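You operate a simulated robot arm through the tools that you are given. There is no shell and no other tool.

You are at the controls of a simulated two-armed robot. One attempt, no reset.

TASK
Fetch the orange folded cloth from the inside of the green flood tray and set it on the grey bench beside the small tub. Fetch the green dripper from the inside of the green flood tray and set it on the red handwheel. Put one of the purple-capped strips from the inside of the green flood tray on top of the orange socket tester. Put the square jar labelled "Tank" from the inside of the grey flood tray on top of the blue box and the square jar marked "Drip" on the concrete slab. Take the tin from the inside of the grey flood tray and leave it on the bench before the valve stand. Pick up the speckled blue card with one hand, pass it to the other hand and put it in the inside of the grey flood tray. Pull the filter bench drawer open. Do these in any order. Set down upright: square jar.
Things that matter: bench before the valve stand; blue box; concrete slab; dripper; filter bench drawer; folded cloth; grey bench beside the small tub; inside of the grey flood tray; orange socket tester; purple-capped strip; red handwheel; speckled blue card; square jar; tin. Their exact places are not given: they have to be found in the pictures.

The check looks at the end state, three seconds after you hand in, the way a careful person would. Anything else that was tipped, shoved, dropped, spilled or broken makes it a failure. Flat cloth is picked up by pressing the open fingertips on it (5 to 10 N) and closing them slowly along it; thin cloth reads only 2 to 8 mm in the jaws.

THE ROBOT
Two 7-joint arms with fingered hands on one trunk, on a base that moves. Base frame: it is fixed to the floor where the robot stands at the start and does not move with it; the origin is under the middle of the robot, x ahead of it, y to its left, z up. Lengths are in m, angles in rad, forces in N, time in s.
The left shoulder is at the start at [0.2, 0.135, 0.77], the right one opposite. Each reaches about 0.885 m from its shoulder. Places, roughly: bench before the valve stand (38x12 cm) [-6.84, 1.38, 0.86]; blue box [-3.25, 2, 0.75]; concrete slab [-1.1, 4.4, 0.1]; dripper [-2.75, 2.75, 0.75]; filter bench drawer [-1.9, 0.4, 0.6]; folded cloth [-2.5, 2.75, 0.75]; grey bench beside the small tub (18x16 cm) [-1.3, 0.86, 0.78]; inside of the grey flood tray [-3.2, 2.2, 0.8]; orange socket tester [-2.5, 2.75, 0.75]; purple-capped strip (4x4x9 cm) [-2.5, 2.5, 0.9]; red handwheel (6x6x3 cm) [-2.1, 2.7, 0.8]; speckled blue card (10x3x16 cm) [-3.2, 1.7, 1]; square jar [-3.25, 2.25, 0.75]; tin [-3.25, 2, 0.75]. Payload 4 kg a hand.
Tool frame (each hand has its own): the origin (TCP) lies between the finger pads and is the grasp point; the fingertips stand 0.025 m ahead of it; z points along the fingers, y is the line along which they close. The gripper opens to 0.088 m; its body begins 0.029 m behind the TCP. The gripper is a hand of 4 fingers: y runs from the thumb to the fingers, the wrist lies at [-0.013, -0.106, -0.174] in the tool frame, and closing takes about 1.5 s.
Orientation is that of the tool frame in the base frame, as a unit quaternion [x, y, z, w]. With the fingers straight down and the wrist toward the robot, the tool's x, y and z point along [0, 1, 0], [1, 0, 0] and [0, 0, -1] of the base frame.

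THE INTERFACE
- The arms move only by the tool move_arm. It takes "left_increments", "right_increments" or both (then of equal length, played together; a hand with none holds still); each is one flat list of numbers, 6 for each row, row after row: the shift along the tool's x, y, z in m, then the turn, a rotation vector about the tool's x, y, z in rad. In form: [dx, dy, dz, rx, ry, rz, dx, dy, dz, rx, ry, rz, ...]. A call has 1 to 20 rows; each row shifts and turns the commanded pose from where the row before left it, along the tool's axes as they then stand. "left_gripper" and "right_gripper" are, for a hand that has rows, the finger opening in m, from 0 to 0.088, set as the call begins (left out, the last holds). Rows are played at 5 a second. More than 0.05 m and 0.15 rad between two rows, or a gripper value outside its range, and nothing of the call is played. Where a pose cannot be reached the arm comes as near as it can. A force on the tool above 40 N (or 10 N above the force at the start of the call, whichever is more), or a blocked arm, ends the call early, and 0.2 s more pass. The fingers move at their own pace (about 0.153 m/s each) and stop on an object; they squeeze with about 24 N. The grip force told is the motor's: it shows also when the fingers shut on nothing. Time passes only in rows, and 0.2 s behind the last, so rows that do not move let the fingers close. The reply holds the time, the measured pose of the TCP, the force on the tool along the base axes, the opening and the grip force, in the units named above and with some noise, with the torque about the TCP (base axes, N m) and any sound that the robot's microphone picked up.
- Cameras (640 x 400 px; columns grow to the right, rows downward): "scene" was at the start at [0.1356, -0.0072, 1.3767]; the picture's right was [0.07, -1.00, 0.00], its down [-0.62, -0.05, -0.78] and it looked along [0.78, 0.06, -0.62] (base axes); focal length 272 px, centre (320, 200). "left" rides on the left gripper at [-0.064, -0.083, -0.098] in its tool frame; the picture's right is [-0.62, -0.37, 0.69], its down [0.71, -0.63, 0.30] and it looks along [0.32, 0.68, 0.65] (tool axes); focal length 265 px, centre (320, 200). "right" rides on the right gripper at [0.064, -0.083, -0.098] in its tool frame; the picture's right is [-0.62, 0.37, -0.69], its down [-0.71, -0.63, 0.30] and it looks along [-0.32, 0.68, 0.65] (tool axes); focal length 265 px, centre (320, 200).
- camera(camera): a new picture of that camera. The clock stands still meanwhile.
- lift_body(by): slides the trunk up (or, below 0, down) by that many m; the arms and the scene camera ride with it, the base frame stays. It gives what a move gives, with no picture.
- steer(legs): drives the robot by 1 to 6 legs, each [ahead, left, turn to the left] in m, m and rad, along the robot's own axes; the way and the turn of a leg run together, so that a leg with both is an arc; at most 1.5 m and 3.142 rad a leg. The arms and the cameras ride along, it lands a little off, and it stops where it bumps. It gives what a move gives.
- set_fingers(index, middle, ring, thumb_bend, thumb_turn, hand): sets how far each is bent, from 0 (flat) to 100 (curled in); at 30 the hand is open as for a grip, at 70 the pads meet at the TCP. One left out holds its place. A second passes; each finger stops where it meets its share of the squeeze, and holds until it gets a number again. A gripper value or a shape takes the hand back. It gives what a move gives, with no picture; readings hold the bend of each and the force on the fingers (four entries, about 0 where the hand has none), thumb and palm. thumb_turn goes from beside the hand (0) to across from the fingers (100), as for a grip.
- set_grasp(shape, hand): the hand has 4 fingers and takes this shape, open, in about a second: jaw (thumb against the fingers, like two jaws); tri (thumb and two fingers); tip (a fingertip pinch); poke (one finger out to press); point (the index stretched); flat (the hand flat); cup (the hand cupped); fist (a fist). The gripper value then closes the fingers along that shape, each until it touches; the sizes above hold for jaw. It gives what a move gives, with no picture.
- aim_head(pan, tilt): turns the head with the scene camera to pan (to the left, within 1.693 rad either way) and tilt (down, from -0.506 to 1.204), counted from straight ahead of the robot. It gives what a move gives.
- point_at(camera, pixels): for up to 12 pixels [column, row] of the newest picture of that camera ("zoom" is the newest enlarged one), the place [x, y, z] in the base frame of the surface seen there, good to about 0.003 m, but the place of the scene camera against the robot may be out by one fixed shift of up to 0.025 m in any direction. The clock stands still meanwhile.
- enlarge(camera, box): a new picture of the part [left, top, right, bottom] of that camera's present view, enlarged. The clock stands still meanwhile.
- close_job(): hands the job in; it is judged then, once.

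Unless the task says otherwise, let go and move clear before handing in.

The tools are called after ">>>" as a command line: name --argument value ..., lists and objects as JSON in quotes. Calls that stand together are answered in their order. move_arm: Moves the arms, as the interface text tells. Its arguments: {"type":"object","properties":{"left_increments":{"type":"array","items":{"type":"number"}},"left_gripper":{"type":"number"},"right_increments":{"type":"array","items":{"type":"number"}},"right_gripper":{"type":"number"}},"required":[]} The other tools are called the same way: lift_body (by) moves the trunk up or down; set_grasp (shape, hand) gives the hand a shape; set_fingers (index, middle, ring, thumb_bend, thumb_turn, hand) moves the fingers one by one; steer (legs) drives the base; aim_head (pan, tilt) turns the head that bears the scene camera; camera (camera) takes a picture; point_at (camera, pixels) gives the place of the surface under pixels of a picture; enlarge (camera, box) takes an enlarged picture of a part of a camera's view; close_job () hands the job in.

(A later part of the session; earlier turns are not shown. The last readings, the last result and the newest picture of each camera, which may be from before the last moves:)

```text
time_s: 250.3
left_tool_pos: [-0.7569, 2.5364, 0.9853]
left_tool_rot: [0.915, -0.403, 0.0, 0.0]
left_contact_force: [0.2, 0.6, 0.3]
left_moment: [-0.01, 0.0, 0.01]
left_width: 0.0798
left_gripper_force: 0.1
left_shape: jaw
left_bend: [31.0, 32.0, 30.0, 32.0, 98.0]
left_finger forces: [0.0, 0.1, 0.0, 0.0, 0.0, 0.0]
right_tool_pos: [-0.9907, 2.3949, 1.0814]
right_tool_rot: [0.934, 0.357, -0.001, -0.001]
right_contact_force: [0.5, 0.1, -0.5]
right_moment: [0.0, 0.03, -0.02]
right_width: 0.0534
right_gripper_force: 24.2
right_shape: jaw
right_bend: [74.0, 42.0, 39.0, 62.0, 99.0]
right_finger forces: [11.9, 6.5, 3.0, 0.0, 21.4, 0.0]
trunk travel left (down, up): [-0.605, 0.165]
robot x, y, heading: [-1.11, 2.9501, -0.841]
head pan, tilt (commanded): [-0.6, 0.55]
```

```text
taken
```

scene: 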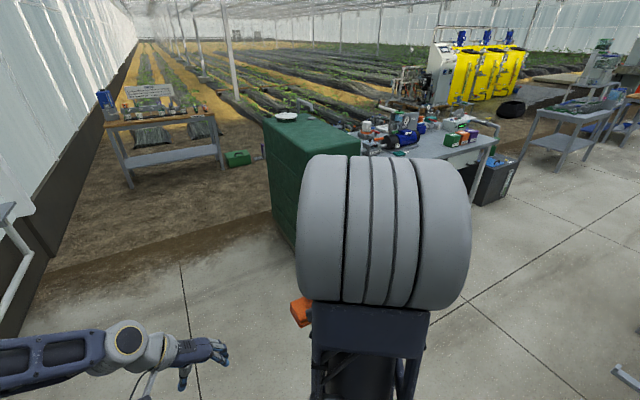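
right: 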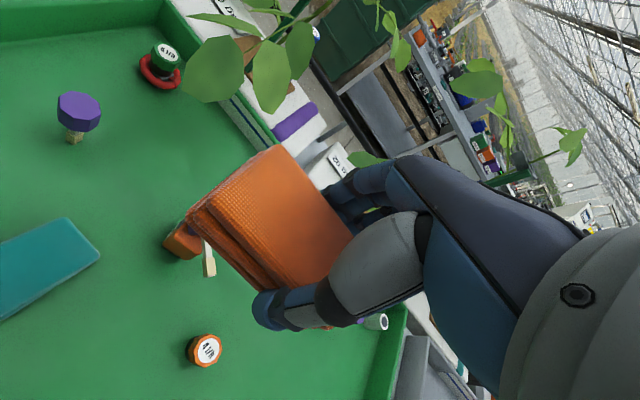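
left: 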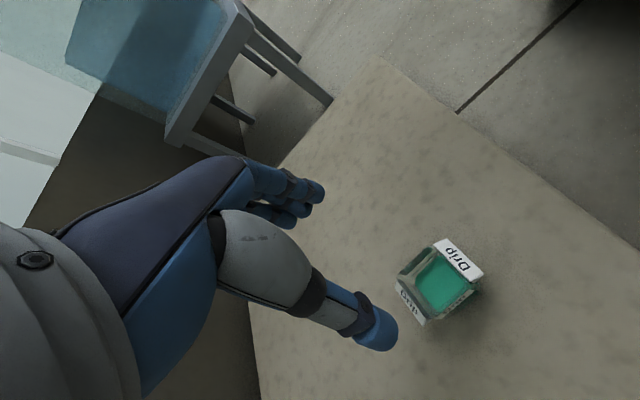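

The filter bench is visible at (430,140) next to the green tank. I enlarge it to find the free grey spot beside the small tub and the drawer.

>>> enlarge --camera "scene" --box '[340, 90, 540, 215]'

>>> point_at --camera "scene" --pixels '[[362, 150], [495, 138], [470, 150], [360, 140], [450, 170], [480, 190], [275, 200], [505, 185]]'

```text
3.20 times, centred on (440, 152) of scene
```

zoom: 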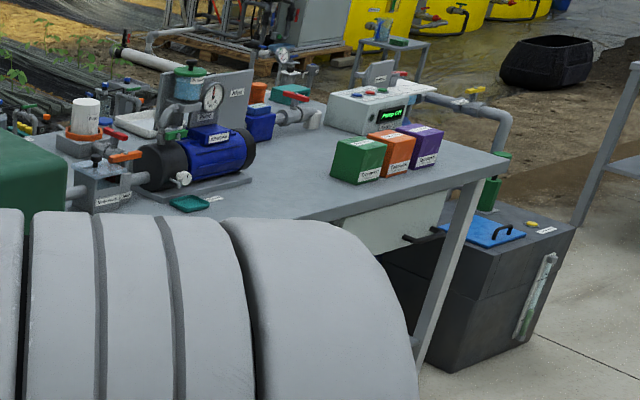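

```text
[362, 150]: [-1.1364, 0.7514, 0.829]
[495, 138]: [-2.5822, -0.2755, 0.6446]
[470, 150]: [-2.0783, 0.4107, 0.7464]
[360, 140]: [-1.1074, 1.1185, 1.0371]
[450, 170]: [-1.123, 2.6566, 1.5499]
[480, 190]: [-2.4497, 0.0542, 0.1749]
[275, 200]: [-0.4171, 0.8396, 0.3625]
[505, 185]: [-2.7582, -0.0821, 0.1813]
```

I see the bench, the small green tub at zoom (192,203) and the drawer's black handle at zoom (420,237). I drive forward and strafe right to stand before the tub.

>>> steer --legs '[[0.62, 0, -0.02], [0, -1.45, 0]]'

>>> aim_head --pan 0.0 --tilt 0.75

>>> camera --camera "scene"

```text
time_s: 260.6
left_tool_pos: [-1.4501, 1.1243, 0.9838]
left_tool_rot: [0.911, -0.413, 0.0, 0.001]
left_contact_force: [-0.3, -0.4, 0.0]
left_moment: [0.0, -0.02, 0.02]
left_width: 0.08
left_gripper_force: 0.1
left_shape: jaw
left_bend: [31.0, 32.0, 30.0, 32.0, 98.0]
left_finger forces: [0.0, 0.1, 0.0, 0.0, 0.0, 0.1]
right_tool_pos: [-1.6873, 0.9881, 1.0837]
right_tool_rot: [0.938, 0.347, -0.001, -0.001]
right_contact_force: [0.4, 0.1, -1.6]
right_moment: [-0.01, 0.0, 0.02]
right_width: 0.0531
right_gripper_force: 23.7
right_shape: jaw
right_bend: [74.0, 42.0, 39.0, 62.0, 99.0]
right_finger forces: [11.9, 6.6, 3.1, 0.0, 21.5, 0.0]
trunk travel left (down, up): [-0.605, 0.165]
robot x, y, heading: [-1.7941, 1.5473, -0.869]
head pan, tilt (commanded): [-0.6, 0.55]
```

```text
time_s: 261.6
left_tool_pos: [-1.4507, 1.1239, 0.9853]
left_tool_rot: [0.911, -0.413, 0.0, 0.001]
left_contact_force: [-1.9, 0.4, 0.2]
left_moment: [-0.02, -0.01, 0.0]
left_width: 0.0798
left_gripper_force: 0.1
left_shape: jaw
left_bend: [31.0, 32.0, 30.0, 32.0, 98.0]
left_finger forces: [0.0, 0.0, 0.1, 0.1, 0.0, 0.1]
right_tool_pos: [-1.687, 0.9885, 1.0816]
right_tool_rot: [0.938, 0.346, 0.0, -0.001]
right_contact_force: [-0.9, 0.6, -1.2]
right_moment: [0.05, 0.03, 0.01]
right_width: 0.0534
right_gripper_force: 24.0
right_shape: jaw
right_bend: [74.0, 42.0, 39.0, 62.0, 99.0]
right_finger forces: [12.0, 6.6, 3.0, 0.0, 21.4, 0.0]
trunk travel left (down, up): [-0.605, 0.165]
robot x, y, heading: [-1.7907, 1.5445, -0.864]
head pan, tilt (commanded): [0.0, 0.75]
```

```text
taken
```

scene: 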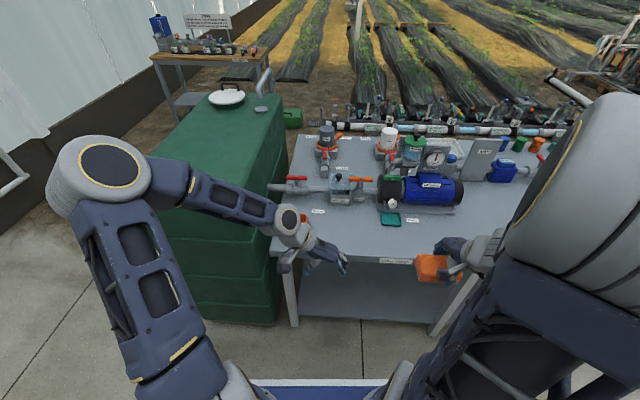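

The small green tub is at (390,218) on the grey bench. I measure the bench surface around it.

>>> enlarge --camera "scene" --box '[270, 170, 490, 280]'

>>> point_at --camera "scene" --pixels '[[390, 218], [365, 220], [345, 225], [330, 235], [365, 235], [410, 235], [390, 245], [310, 215], [430, 225], [470, 215], [350, 205], [320, 245]]'

```text
2.91 times, centred on (380, 225) of scene
```

zoom: 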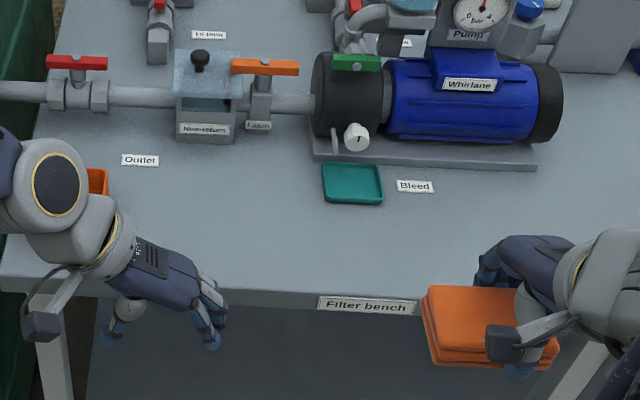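

```text
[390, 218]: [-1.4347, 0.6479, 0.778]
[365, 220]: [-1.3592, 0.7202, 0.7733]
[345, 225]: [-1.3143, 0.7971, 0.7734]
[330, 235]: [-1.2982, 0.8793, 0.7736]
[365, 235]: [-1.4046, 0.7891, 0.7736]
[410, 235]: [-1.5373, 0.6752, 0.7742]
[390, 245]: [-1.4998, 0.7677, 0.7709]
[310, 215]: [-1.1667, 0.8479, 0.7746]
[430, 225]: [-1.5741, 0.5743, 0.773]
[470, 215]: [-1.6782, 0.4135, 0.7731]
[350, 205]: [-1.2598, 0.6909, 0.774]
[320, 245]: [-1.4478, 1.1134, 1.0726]
```

The target area centred on [-1.3, 0.86] is free grey bench at z ≈ 0.778, left of the tub. I move the left hand away to the left and bring the cloth above that spot.

>>> move_arm --left_increments '[0, -0.04, -0.01, 0, 0, 0, 0, -0.04, -0.01, 0, 0, 0, 0, -0.04, -0.01, 0, 0, 0, 0, -0.04, -0.01, 0, 0, 0, 0, -0.02, 0, 0, 0, 0, 0, 0, 0, 0, 0, 0, 0, 0, 0, 0, 0, 0, 0, 0, 0, 0, 0, 0, 0, 0, 0, 0, 0, 0, 0, 0, 0, 0, 0, 0, 0, 0, 0, 0, 0, 0, 0, 0, 0, 0, 0, 0, 0, 0, 0, 0, 0, 0, 0, 0, 0, 0, 0, 0]' --right_increments '[0, 0.0437, 0, 0, 0, 0, 0, 0.0437, 0, 0, 0, 0, 0, 0.0437, 0, 0, 0, 0, 0, 0.0437, 0, 0, 0, 0, 0, 0.0437, 0, 0, 0, 0, 0, 0.0437, 0, 0, 0, 0, 0, 0.0437, 0, 0, 0, 0, 0, 0.0437, 0, 0, 0, 0, 0.04, 0, 0, 0, 0, 0, 0.04, 0, 0, 0, 0, 0, 0.04, 0, 0, 0, 0, 0, 0.04, 0, 0, 0, 0, 0, 0.04, 0, 0, 0, 0, 0, 0, 0, 0, 0, 0, 0]'

>>> camera --camera "right"

>>> camera --camera "scene"

```text
time_s: 264.6
left_tool_pos: [-1.3133, 1.2412, 1.0257]
left_tool_rot: [0.911, -0.413, 0.0, 0.0]
left_contact_force: [-0.7, -0.2, 0.6]
left_moment: [0.01, 0.0, -0.01]
left_width: 0.08
left_gripper_force: 0.0
left_shape: jaw
left_bend: [31.0, 32.0, 30.0, 32.0, 98.0]
left_finger forces: [0.1, 0.1, 0.0, 0.0, 0.1, 0.1]
right_tool_pos: [-1.3071, 0.8523, 1.0818]
right_tool_rot: [0.938, 0.346, 0.0, -0.001]
right_contact_force: [-0.1, 0.2, 0.1]
right_moment: [0.0, -0.02, 0.0]
right_width: 0.0531
right_gripper_force: 24.2
right_shape: jaw
right_bend: [74.0, 42.0, 39.0, 62.0, 99.0]
right_finger forces: [11.9, 6.7, 3.0, 0.0, 21.4, 0.1]
trunk travel left (down, up): [-0.605, 0.165]
robot x, y, heading: [-1.7924, 1.545, -0.866]
head pan, tilt (commanded): [0.0, 0.75]
```

```text
taken
```

right: 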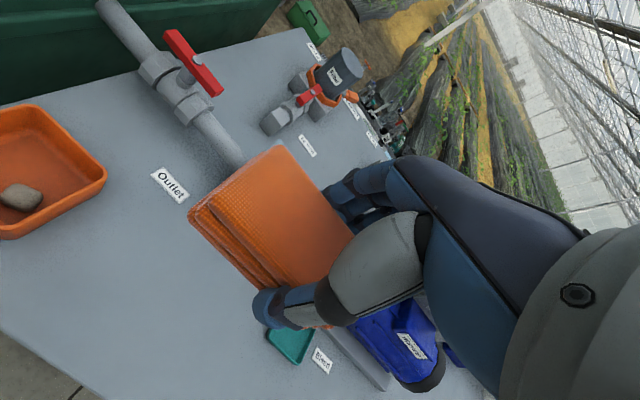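

```text
taken
```

scene: 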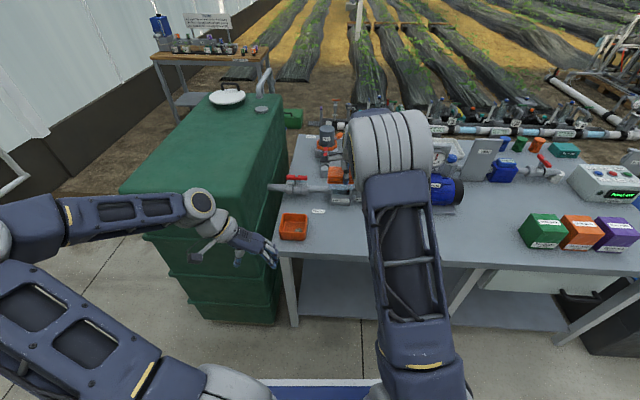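

I see two tubs: an orange one with a stone at the left and the small teal one at right; the free area lies between. I measure both to keep the cloth inside the free area.

>>> point_at --camera "right" --pixels '[[100, 180], [105, 170], [30, 110], [5, 235], [290, 340], [265, 335], [310, 330], [200, 300], [100, 300], [170, 185], [235, 160], [280, 365]]'

```text
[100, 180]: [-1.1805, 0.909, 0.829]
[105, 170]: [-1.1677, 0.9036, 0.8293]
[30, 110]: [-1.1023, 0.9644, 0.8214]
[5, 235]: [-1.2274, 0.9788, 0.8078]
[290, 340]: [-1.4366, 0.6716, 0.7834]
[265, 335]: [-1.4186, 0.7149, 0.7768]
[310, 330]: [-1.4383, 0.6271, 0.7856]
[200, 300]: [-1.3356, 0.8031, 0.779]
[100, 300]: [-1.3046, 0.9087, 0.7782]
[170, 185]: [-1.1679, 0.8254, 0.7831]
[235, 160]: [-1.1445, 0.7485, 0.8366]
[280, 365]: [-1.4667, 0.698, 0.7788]
```

The orange tub's edge is at 5.5 cm to my left and the cloth will occupy −10.6 to −2.9 cm, so it fits. I lower it toward the bench.

>>> move_arm --right_increments '[0, 0, 0.045, 0, 0, 0, 0, 0, 0.045, 0, 0, 0, 0, 0, 0.045, 0, 0, 0, 0, 0, 0.045, 0, 0, 0, 0, 0, 0.04, 0, 0, 0, 0, 0, 0.03, 0, 0, 0, 0, 0, 0, 0, 0, 0]'

>>> camera --camera "right"

```text
time_s: 266.2
left_tool_pos: [-1.3136, 1.242, 1.0247]
left_tool_rot: [0.911, -0.412, 0.0, 0.001]
left_contact_force: [0.7, 0.2, 0.0]
left_moment: [0.0, 0.02, -0.02]
left_width: 0.0799
left_gripper_force: 0.0
left_shape: jaw
left_bend: [31.0, 32.0, 30.0, 32.0, 98.0]
left_finger forces: [0.0, 0.0, 0.0, 0.1, 0.1, 0.1]
right_tool_pos: [-1.3093, 0.8516, 0.8309]
right_tool_rot: [0.938, 0.346, 0.0, 0.0]
right_contact_force: [0.5, -0.7, -0.9]
right_moment: [0.01, 0.01, 0.01]
right_width: 0.0531
right_gripper_force: 23.5
right_shape: jaw
right_bend: [74.0, 42.0, 39.0, 62.0, 99.0]
right_finger forces: [12.0, 6.6, 2.9, 0.1, 21.4, 0.0]
trunk travel left (down, up): [-0.605, 0.165]
robot x, y, heading: [-1.7911, 1.5441, -0.863]
head pan, tilt (commanded): [0.0, 0.75]
```

```text
taken
```

right: 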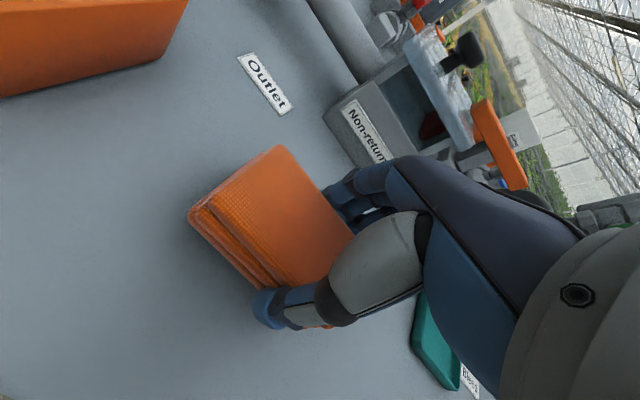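

>>> move_arm --right_increments '[0, 0, 0.012, 0, 0, 0, 0, 0, 0, 0, 0, 0]'

>>> move_arm --right_increments '[0, 0, 0.005, 0, 0, 0, 0, 0, 0, 0, 0, 0]'

>>> move_arm --right_increments '[0, 0, 0.003, 0, 0, 0, 0, 0, 0, 0, 0, 0]'

```text
time_s: 266.8
left_tool_pos: [-1.3143, 1.2414, 1.0251]
left_tool_rot: [0.91, -0.414, 0.0, 0.0]
left_contact_force: [0.0, 0.5, -0.4]
left_moment: [0.01, 0.01, -0.02]
left_width: 0.0799
left_gripper_force: 0.2
left_shape: jaw
left_bend: [31.0, 32.0, 30.0, 32.0, 98.0]
left_finger forces: [0.0, 0.0, 0.0, 0.0, 0.0, 0.1]
right_tool_pos: [-1.3069, 0.8519, 0.8193]
right_tool_rot: [0.938, 0.346, 0.0, 0.0]
right_contact_force: [-0.8, -0.2, -0.9]
right_moment: [0.0, -0.01, 0.01]
right_width: 0.053
right_gripper_force: 23.9
right_shape: jaw
right_bend: [74.0, 42.0, 39.0, 62.0, 99.0]
right_finger forces: [11.9, 6.4, 3.0, 0.0, 21.4, 0.0]
trunk travel left (down, up): [-0.605, 0.165]
robot x, y, heading: [-1.788, 1.5487, -0.871]
head pan, tilt (commanded): [0.0, 0.75]
```

```text
time_s: 267.4
left_tool_pos: [-1.3134, 1.2413, 1.0263]
left_tool_rot: [0.911, -0.413, -0.001, -0.001]
left_contact_force: [0.4, -0.5, -0.2]
left_moment: [0.02, -0.01, 0.0]
left_width: 0.08
left_gripper_force: 0.1
left_shape: jaw
left_bend: [31.0, 32.0, 30.0, 32.0, 98.0]
left_finger forces: [0.1, 0.0, 0.0, 0.0, 0.0, 0.0]
right_tool_pos: [-1.3085, 0.8519, 0.8146]
right_tool_rot: [0.938, 0.346, 0.0, -0.001]
right_contact_force: [-0.4, -0.8, -0.6]
right_moment: [-0.03, -0.01, 0.0]
right_width: 0.0528
right_gripper_force: 23.9
right_shape: jaw
right_bend: [74.0, 42.0, 39.0, 62.0, 99.0]
right_finger forces: [11.9, 6.5, 3.0, 0.0, 21.4, 0.0]
trunk travel left (down, up): [-0.605, 0.165]
robot x, y, heading: [-1.7938, 1.5459, -0.866]
head pan, tilt (commanded): [0.0, 0.75]
```

```text
time_s: 268.0
left_tool_pos: [-1.3136, 1.242, 1.0258]
left_tool_rot: [0.911, -0.413, 0.001, 0.0]
left_contact_force: [0.3, 0.7, 0.2]
left_moment: [-0.01, 0.0, 0.02]
left_width: 0.0796
left_gripper_force: 0.0
left_shape: jaw
left_bend: [31.0, 32.0, 30.0, 32.0, 98.0]
left_finger forces: [0.0, 0.1, 0.1, 0.0, 0.0, 0.0]
right_tool_pos: [-1.3085, 0.8526, 0.8127]
right_tool_rot: [0.938, 0.347, 0.0, -0.001]
right_contact_force: [0.4, 0.2, -0.3]
right_moment: [0.0, 0.0, 0.01]
right_width: 0.0531
right_gripper_force: 24.3
right_shape: jaw
right_bend: [74.0, 42.0, 39.0, 62.0, 99.0]
right_finger forces: [11.9, 6.5, 3.1, 0.0, 21.5, 0.1]
trunk travel left (down, up): [-0.605, 0.165]
robot x, y, heading: [-1.7896, 1.5481, -0.867]
head pan, tilt (commanded): [0.0, 0.75]
```

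>>> move_arm --right_increments '[0, 0, 0.002, 0, 0, 0, 0, 0, 0, 0, 0, 0]'

>>> move_arm --right_increments '[0, 0, 0.002, 0, 0, 0, 0, 0, 0, 0, 0, 0]'

```text
time_s: 268.6
left_tool_pos: [-1.3143, 1.2417, 1.0254]
left_tool_rot: [0.911, -0.412, 0.0, 0.0]
left_contact_force: [0.3, 0.0, 0.0]
left_moment: [0.02, -0.03, 0.0]
left_width: 0.0799
left_gripper_force: 0.0
left_shape: jaw
left_bend: [31.0, 32.0, 30.0, 32.0, 98.0]
left_finger forces: [0.0, 0.0, 0.0, 0.0, 0.0, 0.1]
right_tool_pos: [-1.3072, 0.8507, 0.8109]
right_tool_rot: [0.938, 0.346, 0.0, 0.001]
right_contact_force: [-2.3, 2.4, 8.8]
right_moment: [0.06, 0.05, -0.01]
right_width: 0.0528
right_gripper_force: 23.5
right_shape: jaw
right_bend: [74.0, 42.0, 39.0, 62.0, 99.0]
right_finger forces: [11.7, 6.7, 3.1, 0.0, 24.0, 0.0]
trunk travel left (down, up): [-0.605, 0.165]
robot x, y, heading: [-1.7929, 1.5467, -0.863]
head pan, tilt (commanded): [0.0, 0.75]
```

```text
time_s: 269.2
left_tool_pos: [-1.314, 1.2417, 1.0252]
left_tool_rot: [0.911, -0.413, 0.0, 0.0]
left_contact_force: [0.3, -0.8, -0.1]
left_moment: [0.03, -0.02, 0.0]
left_width: 0.0797
left_gripper_force: 0.0
left_shape: jaw
left_bend: [31.0, 32.0, 30.0, 32.0, 98.0]
left_finger forces: [0.0, 0.0, 0.0, 0.1, 0.1, 0.0]
right_tool_pos: [-1.3088, 0.852, 0.8108]
right_tool_rot: [0.938, 0.346, 0.001, 0.002]
right_contact_force: [-2.0, 2.6, 21.2]
right_moment: [0.09, 0.1, -0.03]
right_width: 0.0523
right_gripper_force: 24.6
right_shape: jaw
right_bend: [74.0, 42.0, 40.0, 62.0, 99.0]
right_finger forces: [11.8, 6.7, 3.2, 0.0, 24.9, 0.0]
trunk travel left (down, up): [-0.605, 0.165]
robot x, y, heading: [-1.7914, 1.5451, -0.867]
head pan, tilt (commanded): [0.0, 0.75]
```

The cloth is on the bench (21 N). I ease up 2 mm, open fully and rise.

>>> move_arm --right_increments '[0, 0, -0.002, 0, 0, 0, 0, 0, 0, 0, 0, 0]'

>>> move_arm --right_increments '[0, 0, 0, 0, 0, 0, 0, 0, 0, 0, 0, 0, 0, 0, 0, 0, 0, 0, 0, 0, 0, 0, 0, 0, 0, 0, -0.015, 0, 0, 0, 0, 0, -0.03, 0, 0, 0, 0, 0, -0.04, 0, 0, 0, 0, 0, -0.045, 0, 0, 0, 0, 0, -0.045, 0, 0, 0, 0, 0, -0.045, 0, 0, 0]' --right_gripper 0.088

>>> camera --camera "right"

```text
time_s: 269.8
left_tool_pos: [-1.3137, 1.2417, 1.0256]
left_tool_rot: [0.91, -0.414, 0.0, 0.0]
left_contact_force: [-0.3, 0.1, -0.8]
left_moment: [-0.01, -0.02, 0.02]
left_width: 0.0799
left_gripper_force: 0.0
left_shape: jaw
left_bend: [31.0, 32.0, 30.0, 32.0, 98.0]
left_finger forces: [0.0, 0.0, 0.0, 0.1, 0.0, 0.1]
right_tool_pos: [-1.3079, 0.8532, 0.8086]
right_tool_rot: [0.938, 0.346, 0.001, 0.0]
right_contact_force: [3.0, -2.0, 14.7]
right_moment: [-0.03, -0.06, 0.02]
right_width: 0.0524
right_gripper_force: 23.5
right_shape: jaw
right_bend: [74.0, 42.0, 39.0, 62.0, 99.0]
right_finger forces: [13.8, 8.0, 3.9, 0.1, 22.3, 0.0]
trunk travel left (down, up): [-0.605, 0.165]
robot x, y, heading: [-1.7917, 1.5482, -0.865]
head pan, tilt (commanded): [0.0, 0.75]
```

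```text
time_s: 272.0
left_tool_pos: [-1.3131, 1.2427, 1.0255]
left_tool_rot: [0.911, -0.413, 0.0, 0.0]
left_contact_force: [-0.1, 0.0, -1.3]
left_moment: [0.02, 0.01, 0.01]
left_width: 0.0801
left_gripper_force: 0.1
left_shape: jaw
left_bend: [31.0, 32.0, 30.0, 32.0, 98.0]
left_finger forces: [0.0, 0.0, 0.1, 0.0, 0.0, 0.0]
right_tool_pos: [-1.3084, 0.8532, 1.0301]
right_tool_rot: [0.938, 0.346, -0.001, -0.001]
right_contact_force: [0.1, -0.3, -0.3]
right_moment: [0.05, 0.0, 0.0]
right_width: 0.0876
right_gripper_force: 0.0
right_shape: jaw
right_bend: [30.0, 30.0, 30.0, 30.0, 98.0]
right_finger forces: [0.0, 0.1, 0.0, 0.0, 0.0, 0.0]
trunk travel left (down, up): [-0.605, 0.165]
robot x, y, heading: [-1.794, 1.5462, -0.866]
head pan, tilt (commanded): [0.0, 0.75]
```

```text
taken
```

right: 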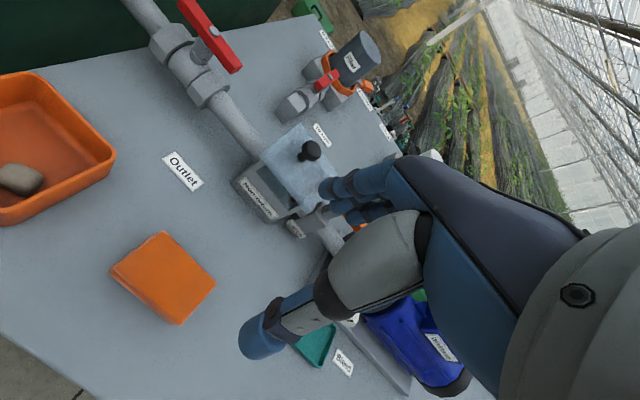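

The cloth lies neatly on the bench. Now I retract the right hand and strafe right to the drawer.

>>> move_arm --right_increments '[0, -0.045, 0, 0, 0, 0, 0, -0.045, 0, 0, 0, 0, 0, -0.045, 0, 0, 0, 0, -0.02, -0.045, 0, 0, 0, 0, -0.04, -0.045, 0, 0, 0, 0, -0.04, -0.045, 0, 0, 0, 0, -0.04, -0.03, 0, 0, 0, 0, 0, 0, 0, 0, 0, 0]'

>>> steer --legs '[[0, -0.8, 0]]'

>>> aim_head --pan 0.0 --tilt 0.9

>>> camera --camera "scene"

```text
refused: row 5 steps farther than a row can; nothing moved
```

```text
time_s: 276.3
left_tool_pos: [-1.9244, 0.7221, 1.0255]
left_tool_rot: [0.91, -0.414, 0.0, 0.0]
left_contact_force: [0.0, 0.0, 0.2]
left_moment: [-0.01, -0.02, 0.03]
left_width: 0.0799
left_gripper_force: 0.2
left_shape: jaw
left_bend: [31.0, 32.0, 30.0, 32.0, 98.0]
left_finger forces: [0.1, 0.0, 0.1, 0.0, 0.0, 0.0]
right_tool_pos: [-1.9191, 0.3324, 1.0297]
right_tool_rot: [0.939, 0.344, 0.0, -0.001]
right_contact_force: [-0.3, 0.1, -0.5]
right_moment: [0.01, -0.01, 0.01]
right_width: 0.0874
right_gripper_force: 0.0
right_shape: jaw
right_bend: [30.0, 30.0, 30.0, 30.0, 98.0]
right_finger forces: [0.0, 0.0, 0.0, 0.0, 0.1, 0.0]
trunk travel left (down, up): [-0.605, 0.165]
robot x, y, heading: [-2.3978, 1.0294, -0.867]
head pan, tilt (commanded): [0.0, 0.75]
```

```text
time_s: 277.0
left_tool_pos: [-1.924, 0.7231, 1.0242]
left_tool_rot: [0.91, -0.414, 0.0, 0.0]
left_contact_force: [-0.5, -0.4, 0.6]
left_moment: [0.04, 0.0, 0.02]
left_width: 0.08
left_gripper_force: 0.1
left_shape: jaw
left_bend: [31.0, 32.0, 30.0, 32.0, 98.0]
left_finger forces: [0.0, 0.1, 0.1, 0.0, 0.0, 0.0]
right_tool_pos: [-1.9207, 0.3335, 1.0309]
right_tool_rot: [0.939, 0.345, 0.0, 0.0]
right_contact_force: [0.6, 0.2, -0.1]
right_moment: [-0.01, 0.0, 0.02]
right_width: 0.0875
right_gripper_force: 0.0
right_shape: jaw
right_bend: [30.0, 30.0, 30.0, 30.0, 98.0]
right_finger forces: [0.0, 0.1, 0.1, 0.1, 0.0, 0.0]
trunk travel left (down, up): [-0.605, 0.165]
robot x, y, heading: [-2.4028, 1.0296, -0.868]
head pan, tilt (commanded): [0.0, 0.901]
```

```text
taken
```

scene: 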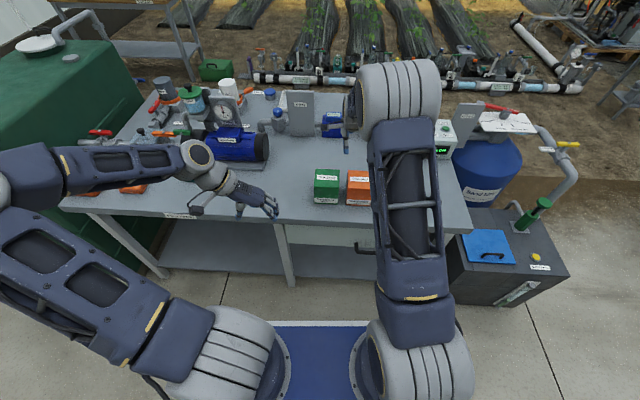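

The arm retraction was refused (row too long), so the right hand swept over the bench at z 1.03 while strafing. I retract it now and carefully check that nothing was touched.

>>> move_arm --right_increments '[0, 0, -0.03, 0, 0, 0, 0, -0.04, -0.02, 0, 0, 0, 0, -0.045, 0, 0, 0, 0, 0, -0.045, 0, 0, 0, 0, -0.01, -0.045, 0, 0, 0, 0, -0.02, -0.04, 0, 0, 0, 0, -0.03, -0.035, 0, 0, 0, 0, -0.03, -0.035, 0, 0, 0, 0, -0.03, -0.02, 0, 0, 0, 0, 0, 0, 0, 0, 0, 0]'

>>> camera --camera "scene"

>>> enlarge --camera "scene" --box '[60, 60, 340, 230]'

>>> enlarge --camera "scene" --box '[250, 70, 490, 220]'

```text
time_s: 279.2
left_tool_pos: [-1.9225, 0.7231, 1.0254]
left_tool_rot: [0.91, -0.414, 0.0, 0.0]
left_contact_force: [-0.7, -0.7, -0.3]
left_moment: [0.0, -0.02, 0.01]
left_width: 0.0798
left_gripper_force: 0.0
left_shape: jaw
left_bend: [31.0, 32.0, 30.0, 32.0, 98.0]
left_finger forces: [0.0, 0.0, 0.0, 0.0, 0.0, 0.1]
right_tool_pos: [-2.2076, 0.4881, 1.0813]
right_tool_rot: [0.939, 0.345, 0.001, -0.001]
right_contact_force: [0.7, 0.0, -0.5]
right_moment: [0.03, 0.01, 0.04]
right_width: 0.0875
right_gripper_force: 0.0
right_shape: jaw
right_bend: [30.0, 30.0, 30.0, 30.0, 98.0]
right_finger forces: [0.1, 0.0, 0.1, 0.0, 0.1, 0.0]
trunk travel left (down, up): [-0.605, 0.165]
robot x, y, heading: [-2.3993, 1.0308, -0.864]
head pan, tilt (commanded): [0.0, 0.901]
```

```text
taken
```

scene: 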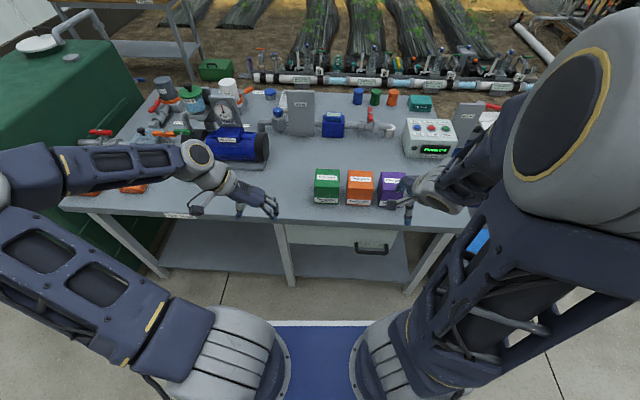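

```text
2.29 times, centred on (200, 145) of scene
```

zoom: 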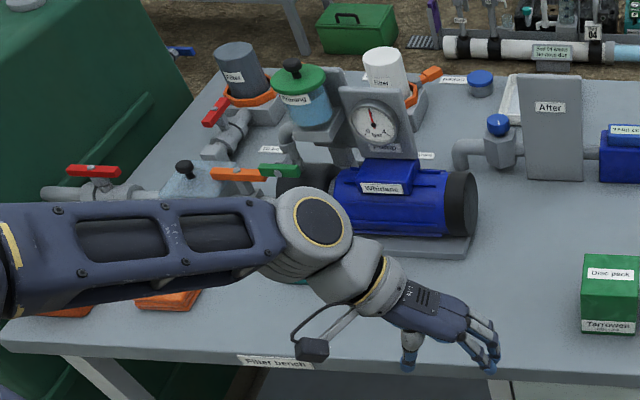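

```text
2.67 times, centred on (370, 145) of scene
```

zoom: 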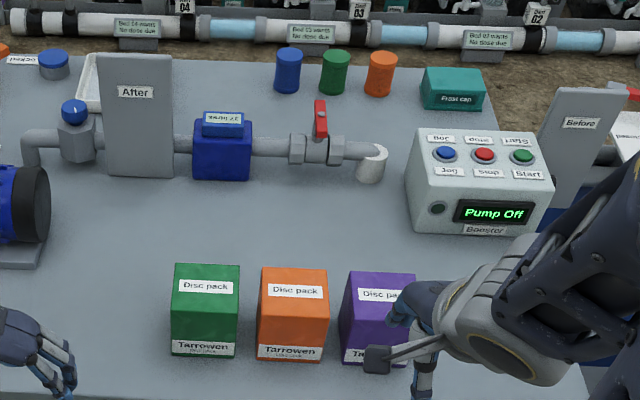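

Everything on the bench looks as before. The drawer front with its black handle is at (372,247); I enlarge and measure it.

>>> enlarge --camera "scene" --box '[270, 200, 450, 300]'

>>> point_at --camera "zoom" --pixels '[[365, 178], [310, 165], [425, 172], [310, 185], [422, 192], [365, 165], [200, 130], [460, 165], [320, 105], [250, 160], [365, 185]]'

```text
3.56 times, centred on (360, 250) of scene
```

zoom: 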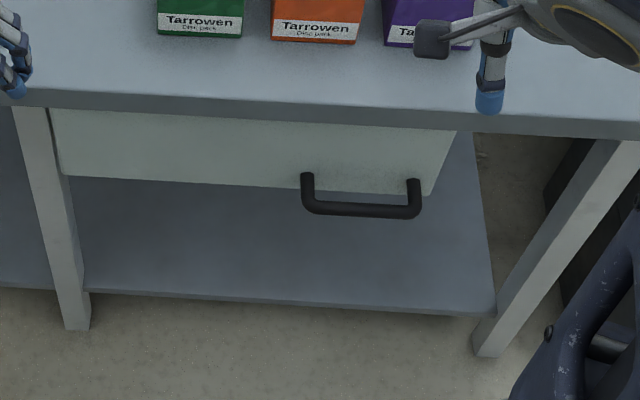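

```text
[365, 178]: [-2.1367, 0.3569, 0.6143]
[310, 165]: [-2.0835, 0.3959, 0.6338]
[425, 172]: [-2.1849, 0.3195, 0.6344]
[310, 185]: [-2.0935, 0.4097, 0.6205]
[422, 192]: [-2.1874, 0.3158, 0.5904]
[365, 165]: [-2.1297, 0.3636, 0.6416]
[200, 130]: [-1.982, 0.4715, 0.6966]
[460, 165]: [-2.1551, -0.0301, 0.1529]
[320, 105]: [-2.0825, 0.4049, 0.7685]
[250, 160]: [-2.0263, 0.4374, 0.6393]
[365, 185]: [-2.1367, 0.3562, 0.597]
```

I measure the handle bar itself.

>>> enlarge --camera "scene" --box '[340, 235, 410, 270]'

>>> point_at --camera "zoom" --pixels '[[260, 215], [320, 220], [380, 228], [170, 195], [470, 215], [160, 140], [460, 160], [150, 100], [470, 130], [320, 130], [320, 260]]'

```text
9.14 times, centred on (375, 252) of scene
```

zoom: 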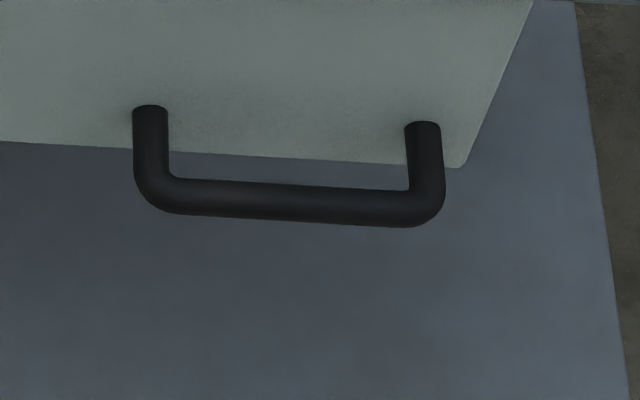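

```text
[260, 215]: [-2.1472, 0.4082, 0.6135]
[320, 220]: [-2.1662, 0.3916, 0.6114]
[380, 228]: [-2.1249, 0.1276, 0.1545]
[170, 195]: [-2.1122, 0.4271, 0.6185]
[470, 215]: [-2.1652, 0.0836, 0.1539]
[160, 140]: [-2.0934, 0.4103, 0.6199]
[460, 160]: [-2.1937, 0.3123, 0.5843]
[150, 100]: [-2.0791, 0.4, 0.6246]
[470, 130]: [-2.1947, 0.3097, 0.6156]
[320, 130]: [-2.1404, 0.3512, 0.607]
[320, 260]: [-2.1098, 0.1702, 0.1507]
```

The bar centre is about [-2.142, 0.410, 0.618], 1.5 cm thick, 4.1 cm in front of the drawer. I will take it with the right hand pointing forward, palm down; first I lower the trunk and turn the hand.

>>> lift_body --by -0.2

>>> move_arm --right_increments '[0, -0.03, 0, -0.13, 0, 0, 0, 0, 0, -0.13, 0, 0, 0, 0, 0, -0.13, 0, 0, 0, 0, 0, -0.13, 0, 0, 0, 0, 0, -0.13, 0, 0, 0, 0, 0, -0.13, 0, 0, 0, 0, 0, -0.13, 0, 0, 0, 0, 0, -0.13, 0, 0, 0, 0, 0, -0.13, 0, 0, 0, 0, 0, -0.13, 0, 0, 0, 0, 0, -0.13, 0, 0, 0, 0, 0, -0.14, 0, 0, 0, 0, 0, 0, 0, 0]' --right_gripper 0.06

>>> camera --camera "right"

>>> camera --camera "scene"

```text
time_s: 281.3
left_tool_pos: [-1.9242, 0.7225, 0.826]
left_tool_rot: [0.91, -0.414, 0.001, 0.0]
left_contact_force: [-0.3, 0.2, 0.8]
left_moment: [0.0, -0.02, -0.07]
left_width: 0.0801
left_gripper_force: 0.1
left_shape: jaw
left_bend: [31.0, 32.0, 30.0, 32.0, 98.0]
left_finger forces: [0.1, 0.0, 0.0, 0.1, 0.0, 0.0]
right_tool_pos: [-2.2064, 0.4874, 0.883]
right_tool_rot: [0.939, 0.345, 0.0, -0.002]
right_contact_force: [0.3, -0.1, 0.7]
right_moment: [0.0, 0.02, -0.03]
right_width: 0.0876
right_gripper_force: 0.0
right_shape: jaw
right_bend: [30.0, 30.0, 30.0, 30.0, 98.0]
right_finger forces: [0.1, 0.0, 0.0, 0.0, 0.0, 0.1]
trunk travel left (down, up): [-0.405, 0.365]
robot x, y, heading: [-2.4013, 1.0271, -0.868]
head pan, tilt (commanded): [0.0, 0.901]
```

```text
time_s: 284.1
left_tool_pos: [-1.9224, 0.7232, 0.8252]
left_tool_rot: [0.91, -0.414, 0.0, 0.001]
left_contact_force: [-0.8, -0.5, -0.9]
left_moment: [0.01, 0.03, 0.02]
left_width: 0.0802
left_gripper_force: 0.1
left_shape: jaw
left_bend: [31.0, 32.0, 30.0, 32.0, 98.0]
left_finger forces: [0.0, 0.2, 0.0, 0.1, 0.1, 0.0]
right_tool_pos: [-2.1993, 0.3766, 0.9291]
right_tool_rot: [0.664, 0.244, 0.244, 0.664]
right_contact_force: [-0.3, 0.0, -0.1]
right_moment: [-0.01, 0.01, -0.01]
right_width: 0.0604
right_gripper_force: 0.0
right_shape: jaw
right_bend: [28.0, 38.0, 34.0, 59.0, 99.0]
right_finger forces: [0.1, 0.1, 0.0, 0.0, 0.0, 0.0]
right hand out of reach, approached as far as the arm can: row 1, 2, 3, 4, 5, 6, 7
trunk travel left (down, up): [-0.405, 0.365]
robot x, y, heading: [-2.4013, 1.0296, -0.87]
head pan, tilt (commanded): [0.0, 0.901]
```

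```text
taken
```

right: 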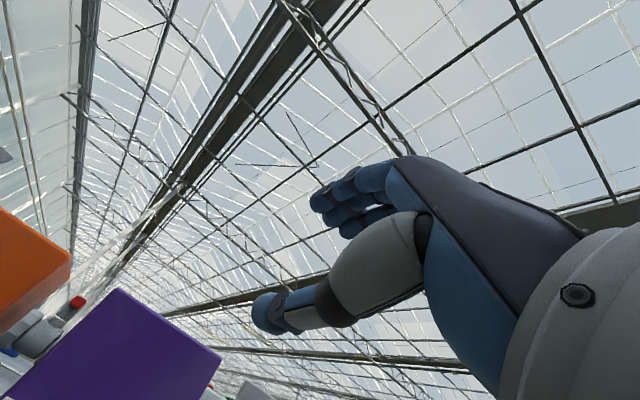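

```text
taken
```

scene: 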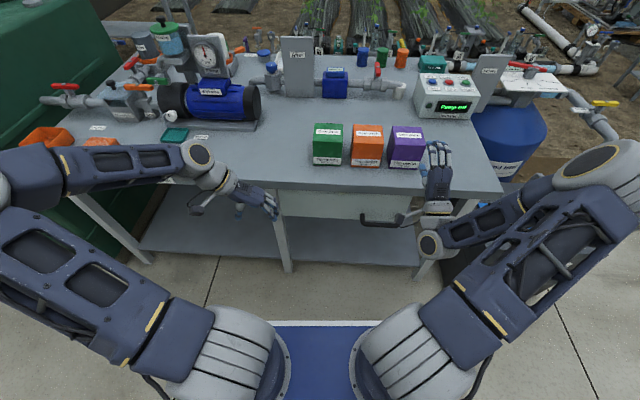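

The hand now points forward (x left, y up, z ahead) but the arm was folded tight. I raise the trunk again for room and guide the hand down in front of the bench to the handle's height, still short of it.

>>> lift_body --by 0.2

>>> move_arm --right_increments '[0, -0.04, -0.007, 0, 0, 0, 0, -0.045, -0.007, 0, 0, 0, 0, -0.045, -0.007, 0, 0, 0, 0, -0.045, -0.008, 0, 0, 0, 0.012, -0.04, -0.02, 0, 0, 0, 0.013, -0.04, -0.02, 0, 0, 0, 0.013, -0.04, -0.02, 0, 0, 0, 0.013, -0.042, 0, 0, 0, 0, 0.013, -0.042, 0, 0, 0, 0, 0, -0.042, 0, 0, 0, 0, 0, -0.042, 0, 0, 0, 0, 0, -0.042, 0, 0, 0, 0, 0, 0, 0, 0, 0, 0]'

>>> camera --camera "right"

>>> camera --camera "scene"

```text
time_s: 286.3
left_tool_pos: [-1.9228, 0.724, 1.0239]
left_tool_rot: [0.91, -0.415, -0.001, 0.0]
left_contact_force: [-1.1, -0.4, -0.1]
left_moment: [0.01, 0.01, -0.01]
left_width: 0.08
left_gripper_force: 0.1
left_shape: jaw
left_bend: [31.0, 32.0, 30.0, 32.0, 98.0]
left_finger forces: [0.1, 0.1, 0.0, 0.0, 0.0, 0.0]
right_tool_pos: [-2.1985, 0.3774, 1.1294]
right_tool_rot: [0.665, 0.244, 0.244, 0.662]
right_contact_force: [1.6, -0.2, -0.5]
right_moment: [-0.01, 0.0, -0.01]
right_width: 0.0604
right_gripper_force: 0.1
right_shape: jaw
right_bend: [28.0, 38.0, 34.0, 59.0, 99.0]
right_finger forces: [0.1, 0.0, 0.0, 0.0, 0.0, 0.1]
trunk travel left (down, up): [-0.605, 0.165]
robot x, y, heading: [-2.4028, 1.0301, -0.867]
head pan, tilt (commanded): [0.0, 0.901]
```

```text
time_s: 289.1
left_tool_pos: [-1.9243, 0.7226, 1.0252]
left_tool_rot: [0.91, -0.415, 0.0, -0.001]
left_contact_force: [0.1, 0.5, -0.4]
left_moment: [0.0, 0.06, 0.02]
left_width: 0.0798
left_gripper_force: 0.0
left_shape: jaw
left_bend: [31.0, 32.0, 30.0, 32.0, 98.0]
left_finger forces: [0.2, 0.0, 0.0, 0.0, 0.0, 0.1]
right_tool_pos: [-2.2364, 0.433, 0.7639]
right_tool_rot: [0.666, 0.245, 0.244, 0.661]
right_contact_force: [0.8, -0.2, 0.3]
right_moment: [-0.02, 0.0, 0.01]
right_width: 0.0604
right_gripper_force: 0.1
right_shape: jaw
right_bend: [28.0, 38.0, 34.0, 59.0, 99.0]
right_finger forces: [0.0, 0.0, 0.1, 0.1, 0.1, 0.0]
right hand out of reach, approached as far as the arm can: row 9, 10, 11, 12
trunk travel left (down, up): [-0.605, 0.165]
robot x, y, heading: [-2.3972, 1.026, -0.87]
head pan, tilt (commanded): [0.0, 0.901]
```

```text
taken
```

right: 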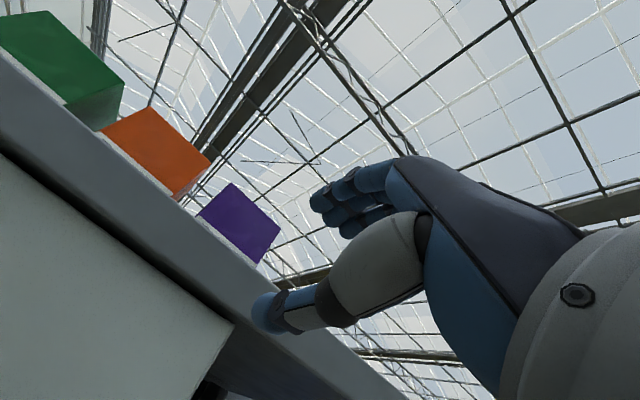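

```text
taken
```

scene: 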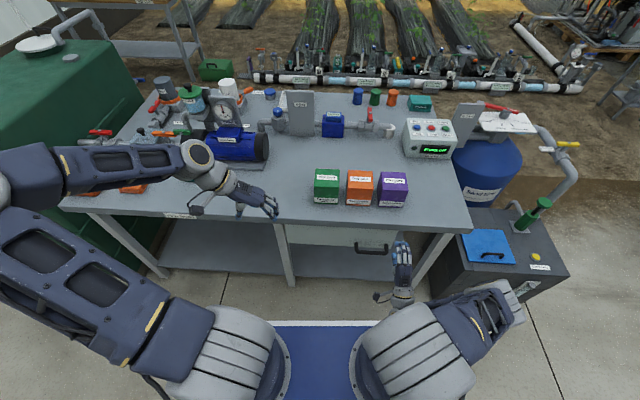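

The arm cannot go lower in this pose, but lowering the trunk will carry the hand to the handle's height. I lower it by 0.146 m.

>>> lift_body --by -0.146

>>> move_arm --right_increments '[0.02, 0, 0, 0, 0, 0, 0.02, 0, 0, 0, 0, 0, 0.015, 0, 0, 0, 0, 0, 0, 0, 0, 0, 0, 0]'

>>> camera --camera "right"

>>> enlarge --camera "scene" --box '[320, 210, 460, 310]'

```text
time_s: 290.8
left_tool_pos: [-1.9235, 0.7228, 0.8803]
left_tool_rot: [0.91, -0.415, 0.0, 0.0]
left_contact_force: [-0.5, -0.7, -0.2]
left_moment: [0.02, -0.03, 0.0]
left_width: 0.0798
left_gripper_force: 0.1
left_shape: jaw
left_bend: [31.0, 32.0, 30.0, 32.0, 98.0]
left_finger forces: [0.1, 0.0, 0.1, 0.2, 0.0, 0.0]
right_tool_pos: [-2.2362, 0.4328, 0.6181]
right_tool_rot: [0.666, 0.245, 0.243, 0.661]
right_contact_force: [0.4, -0.5, -0.1]
right_moment: [-0.03, -0.03, 0.02]
right_width: 0.0603
right_gripper_force: 0.1
right_shape: jaw
right_bend: [28.0, 38.0, 34.0, 59.0, 99.0]
right_finger forces: [0.0, 0.0, 0.1, 0.1, 0.0, 0.0]
trunk travel left (down, up): [-0.459, 0.311]
robot x, y, heading: [-2.3999, 1.0285, -0.871]
head pan, tilt (commanded): [0.0, 0.901]
```

```text
time_s: 291.8
left_tool_pos: [-1.9236, 0.7223, 0.8799]
left_tool_rot: [0.91, -0.415, 0.0, 0.0]
left_contact_force: [0.2, 0.1, -0.8]
left_moment: [-0.01, 0.0, 0.0]
left_width: 0.08
left_gripper_force: 0.1
left_shape: jaw
left_bend: [31.0, 32.0, 30.0, 32.0, 98.0]
left_finger forces: [0.0, 0.0, 0.0, 0.0, 0.0, 0.0]
right_tool_pos: [-2.1988, 0.4624, 0.6366]
right_tool_rot: [0.666, 0.245, 0.244, 0.661]
right_contact_force: [-0.2, 0.1, -0.5]
right_moment: [0.0, 0.01, -0.04]
right_width: 0.0603
right_gripper_force: 0.0
right_shape: jaw
right_bend: [28.0, 38.0, 34.0, 59.0, 99.0]
right_finger forces: [0.0, 0.1, 0.1, 0.1, 0.1, 0.0]
right hand out of reach, approached as far as the arm can: row 1, 2, 3
trunk travel left (down, up): [-0.459, 0.311]
robot x, y, heading: [-2.4014, 1.0316, -0.867]
head pan, tilt (commanded): [0.0, 0.901]
```

```text
taken
```

right: 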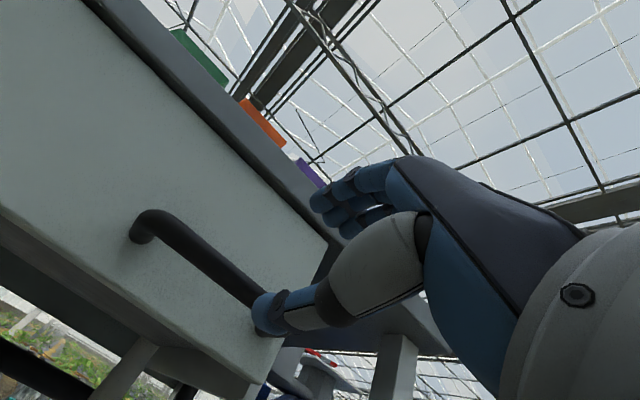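

```text
4.00 times, centred on (390, 260) of scene
```

zoom: 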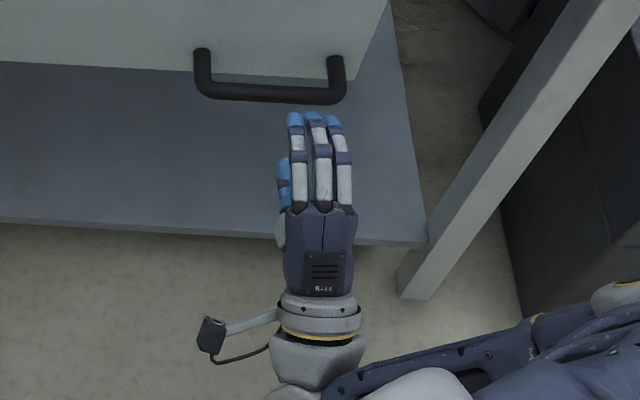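

The hand is level in front of the handle; the right camera sees the bar from (140,225) to (260,295). I measure it.

>>> point_at --camera "right" --pixels '[[170, 228], [200, 252], [230, 275], [250, 290], [142, 228], [150, 215], [120, 240], [280, 260], [270, 300], [265, 330]]'

```text
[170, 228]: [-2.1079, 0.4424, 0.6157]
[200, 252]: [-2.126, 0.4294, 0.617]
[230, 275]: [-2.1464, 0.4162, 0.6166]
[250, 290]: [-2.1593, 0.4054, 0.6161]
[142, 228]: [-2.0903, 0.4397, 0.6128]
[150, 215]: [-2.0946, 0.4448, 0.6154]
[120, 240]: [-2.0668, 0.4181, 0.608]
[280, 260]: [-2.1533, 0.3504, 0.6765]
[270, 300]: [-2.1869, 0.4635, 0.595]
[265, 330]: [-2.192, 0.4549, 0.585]
```

The bar's axis is at about f 0.642 m ahead, z ≈ 0.613, and the TCP is at z 0.637. I lower the trunk 23 mm and move the open hand forward onto the bar.

>>> lift_body --by -0.023

>>> move_arm --right_increments '[0, 0, 0.02, 0, 0, 0, 0, 0, 0.02, 0, 0, 0, 0.005, 0, 0.02, 0, 0, 0, 0.005, 0, 0.014, 0, 0, 0, 0, 0, 0, 0, 0, 0]'

>>> camera --camera "right"

>>> enlarge --camera "scene" --box '[320, 210, 460, 310]'

```text
time_s: 292.5
left_tool_pos: [-1.9224, 0.723, 0.8558]
left_tool_rot: [0.91, -0.415, 0.0, -0.001]
left_contact_force: [-0.3, -0.3, -0.1]
left_moment: [0.0, 0.03, -0.02]
left_width: 0.0799
left_gripper_force: 0.1
left_shape: jaw
left_bend: [31.0, 32.0, 30.0, 32.0, 98.0]
left_finger forces: [0.1, 0.1, 0.0, 0.0, 0.1, 0.0]
right_tool_pos: [-2.1976, 0.4621, 0.6106]
right_tool_rot: [0.665, 0.245, 0.244, 0.662]
right_contact_force: [0.0, -0.4, 0.1]
right_moment: [0.02, 0.0, 0.05]
right_width: 0.0602
right_gripper_force: 0.0
right_shape: jaw
right_bend: [28.0, 38.0, 34.0, 59.0, 99.0]
right_finger forces: [0.1, 0.0, 0.0, 0.0, 0.0, 0.0]
trunk travel left (down, up): [-0.436, 0.334]
robot x, y, heading: [-2.4041, 1.0293, -0.867]
head pan, tilt (commanded): [0.0, 0.901]
```

```text
time_s: 293.7
left_tool_pos: [-1.9234, 0.7223, 0.8557]
left_tool_rot: [0.91, -0.414, 0.0, -0.001]
left_contact_force: [-0.6, 0.6, 0.2]
left_moment: [0.0, -0.04, 0.01]
left_width: 0.0799
left_gripper_force: 0.1
left_shape: jaw
left_bend: [31.0, 32.0, 30.0, 32.0, 98.0]
left_finger forces: [0.0, 0.0, 0.0, 0.0, 0.1, 0.0]
right_tool_pos: [-2.1444, 0.4123, 0.6119]
right_tool_rot: [0.666, 0.246, 0.244, 0.661]
right_contact_force: [-0.1, 0.2, 0.7]
right_moment: [0.02, 0.01, -0.01]
right_width: 0.0604
right_gripper_force: 0.2
right_shape: jaw
right_bend: [28.0, 38.0, 34.0, 59.0, 99.0]
right_finger forces: [0.1, 0.1, 0.0, 0.1, 0.0, 0.0]
trunk travel left (down, up): [-0.436, 0.334]
robot x, y, heading: [-2.4001, 1.0309, -0.863]
head pan, tilt (commanded): [0.0, 0.901]
```

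```text
taken
```

right: 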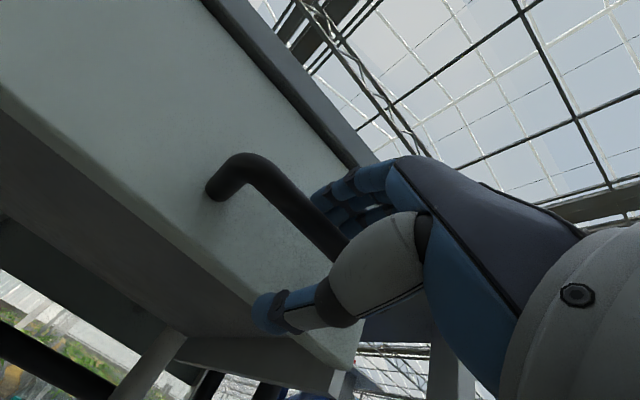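

```text
4.00 times, centred on (390, 260) of scene
```

zoom: 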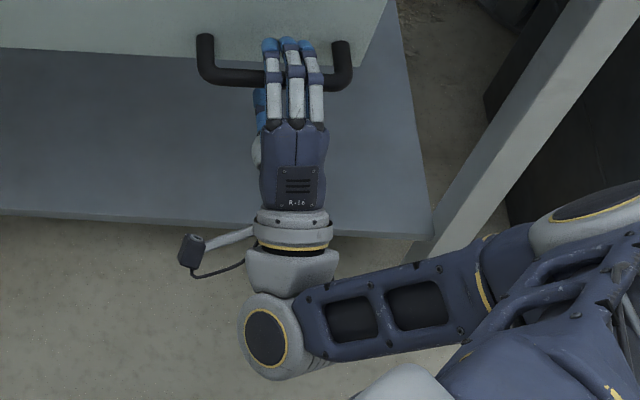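

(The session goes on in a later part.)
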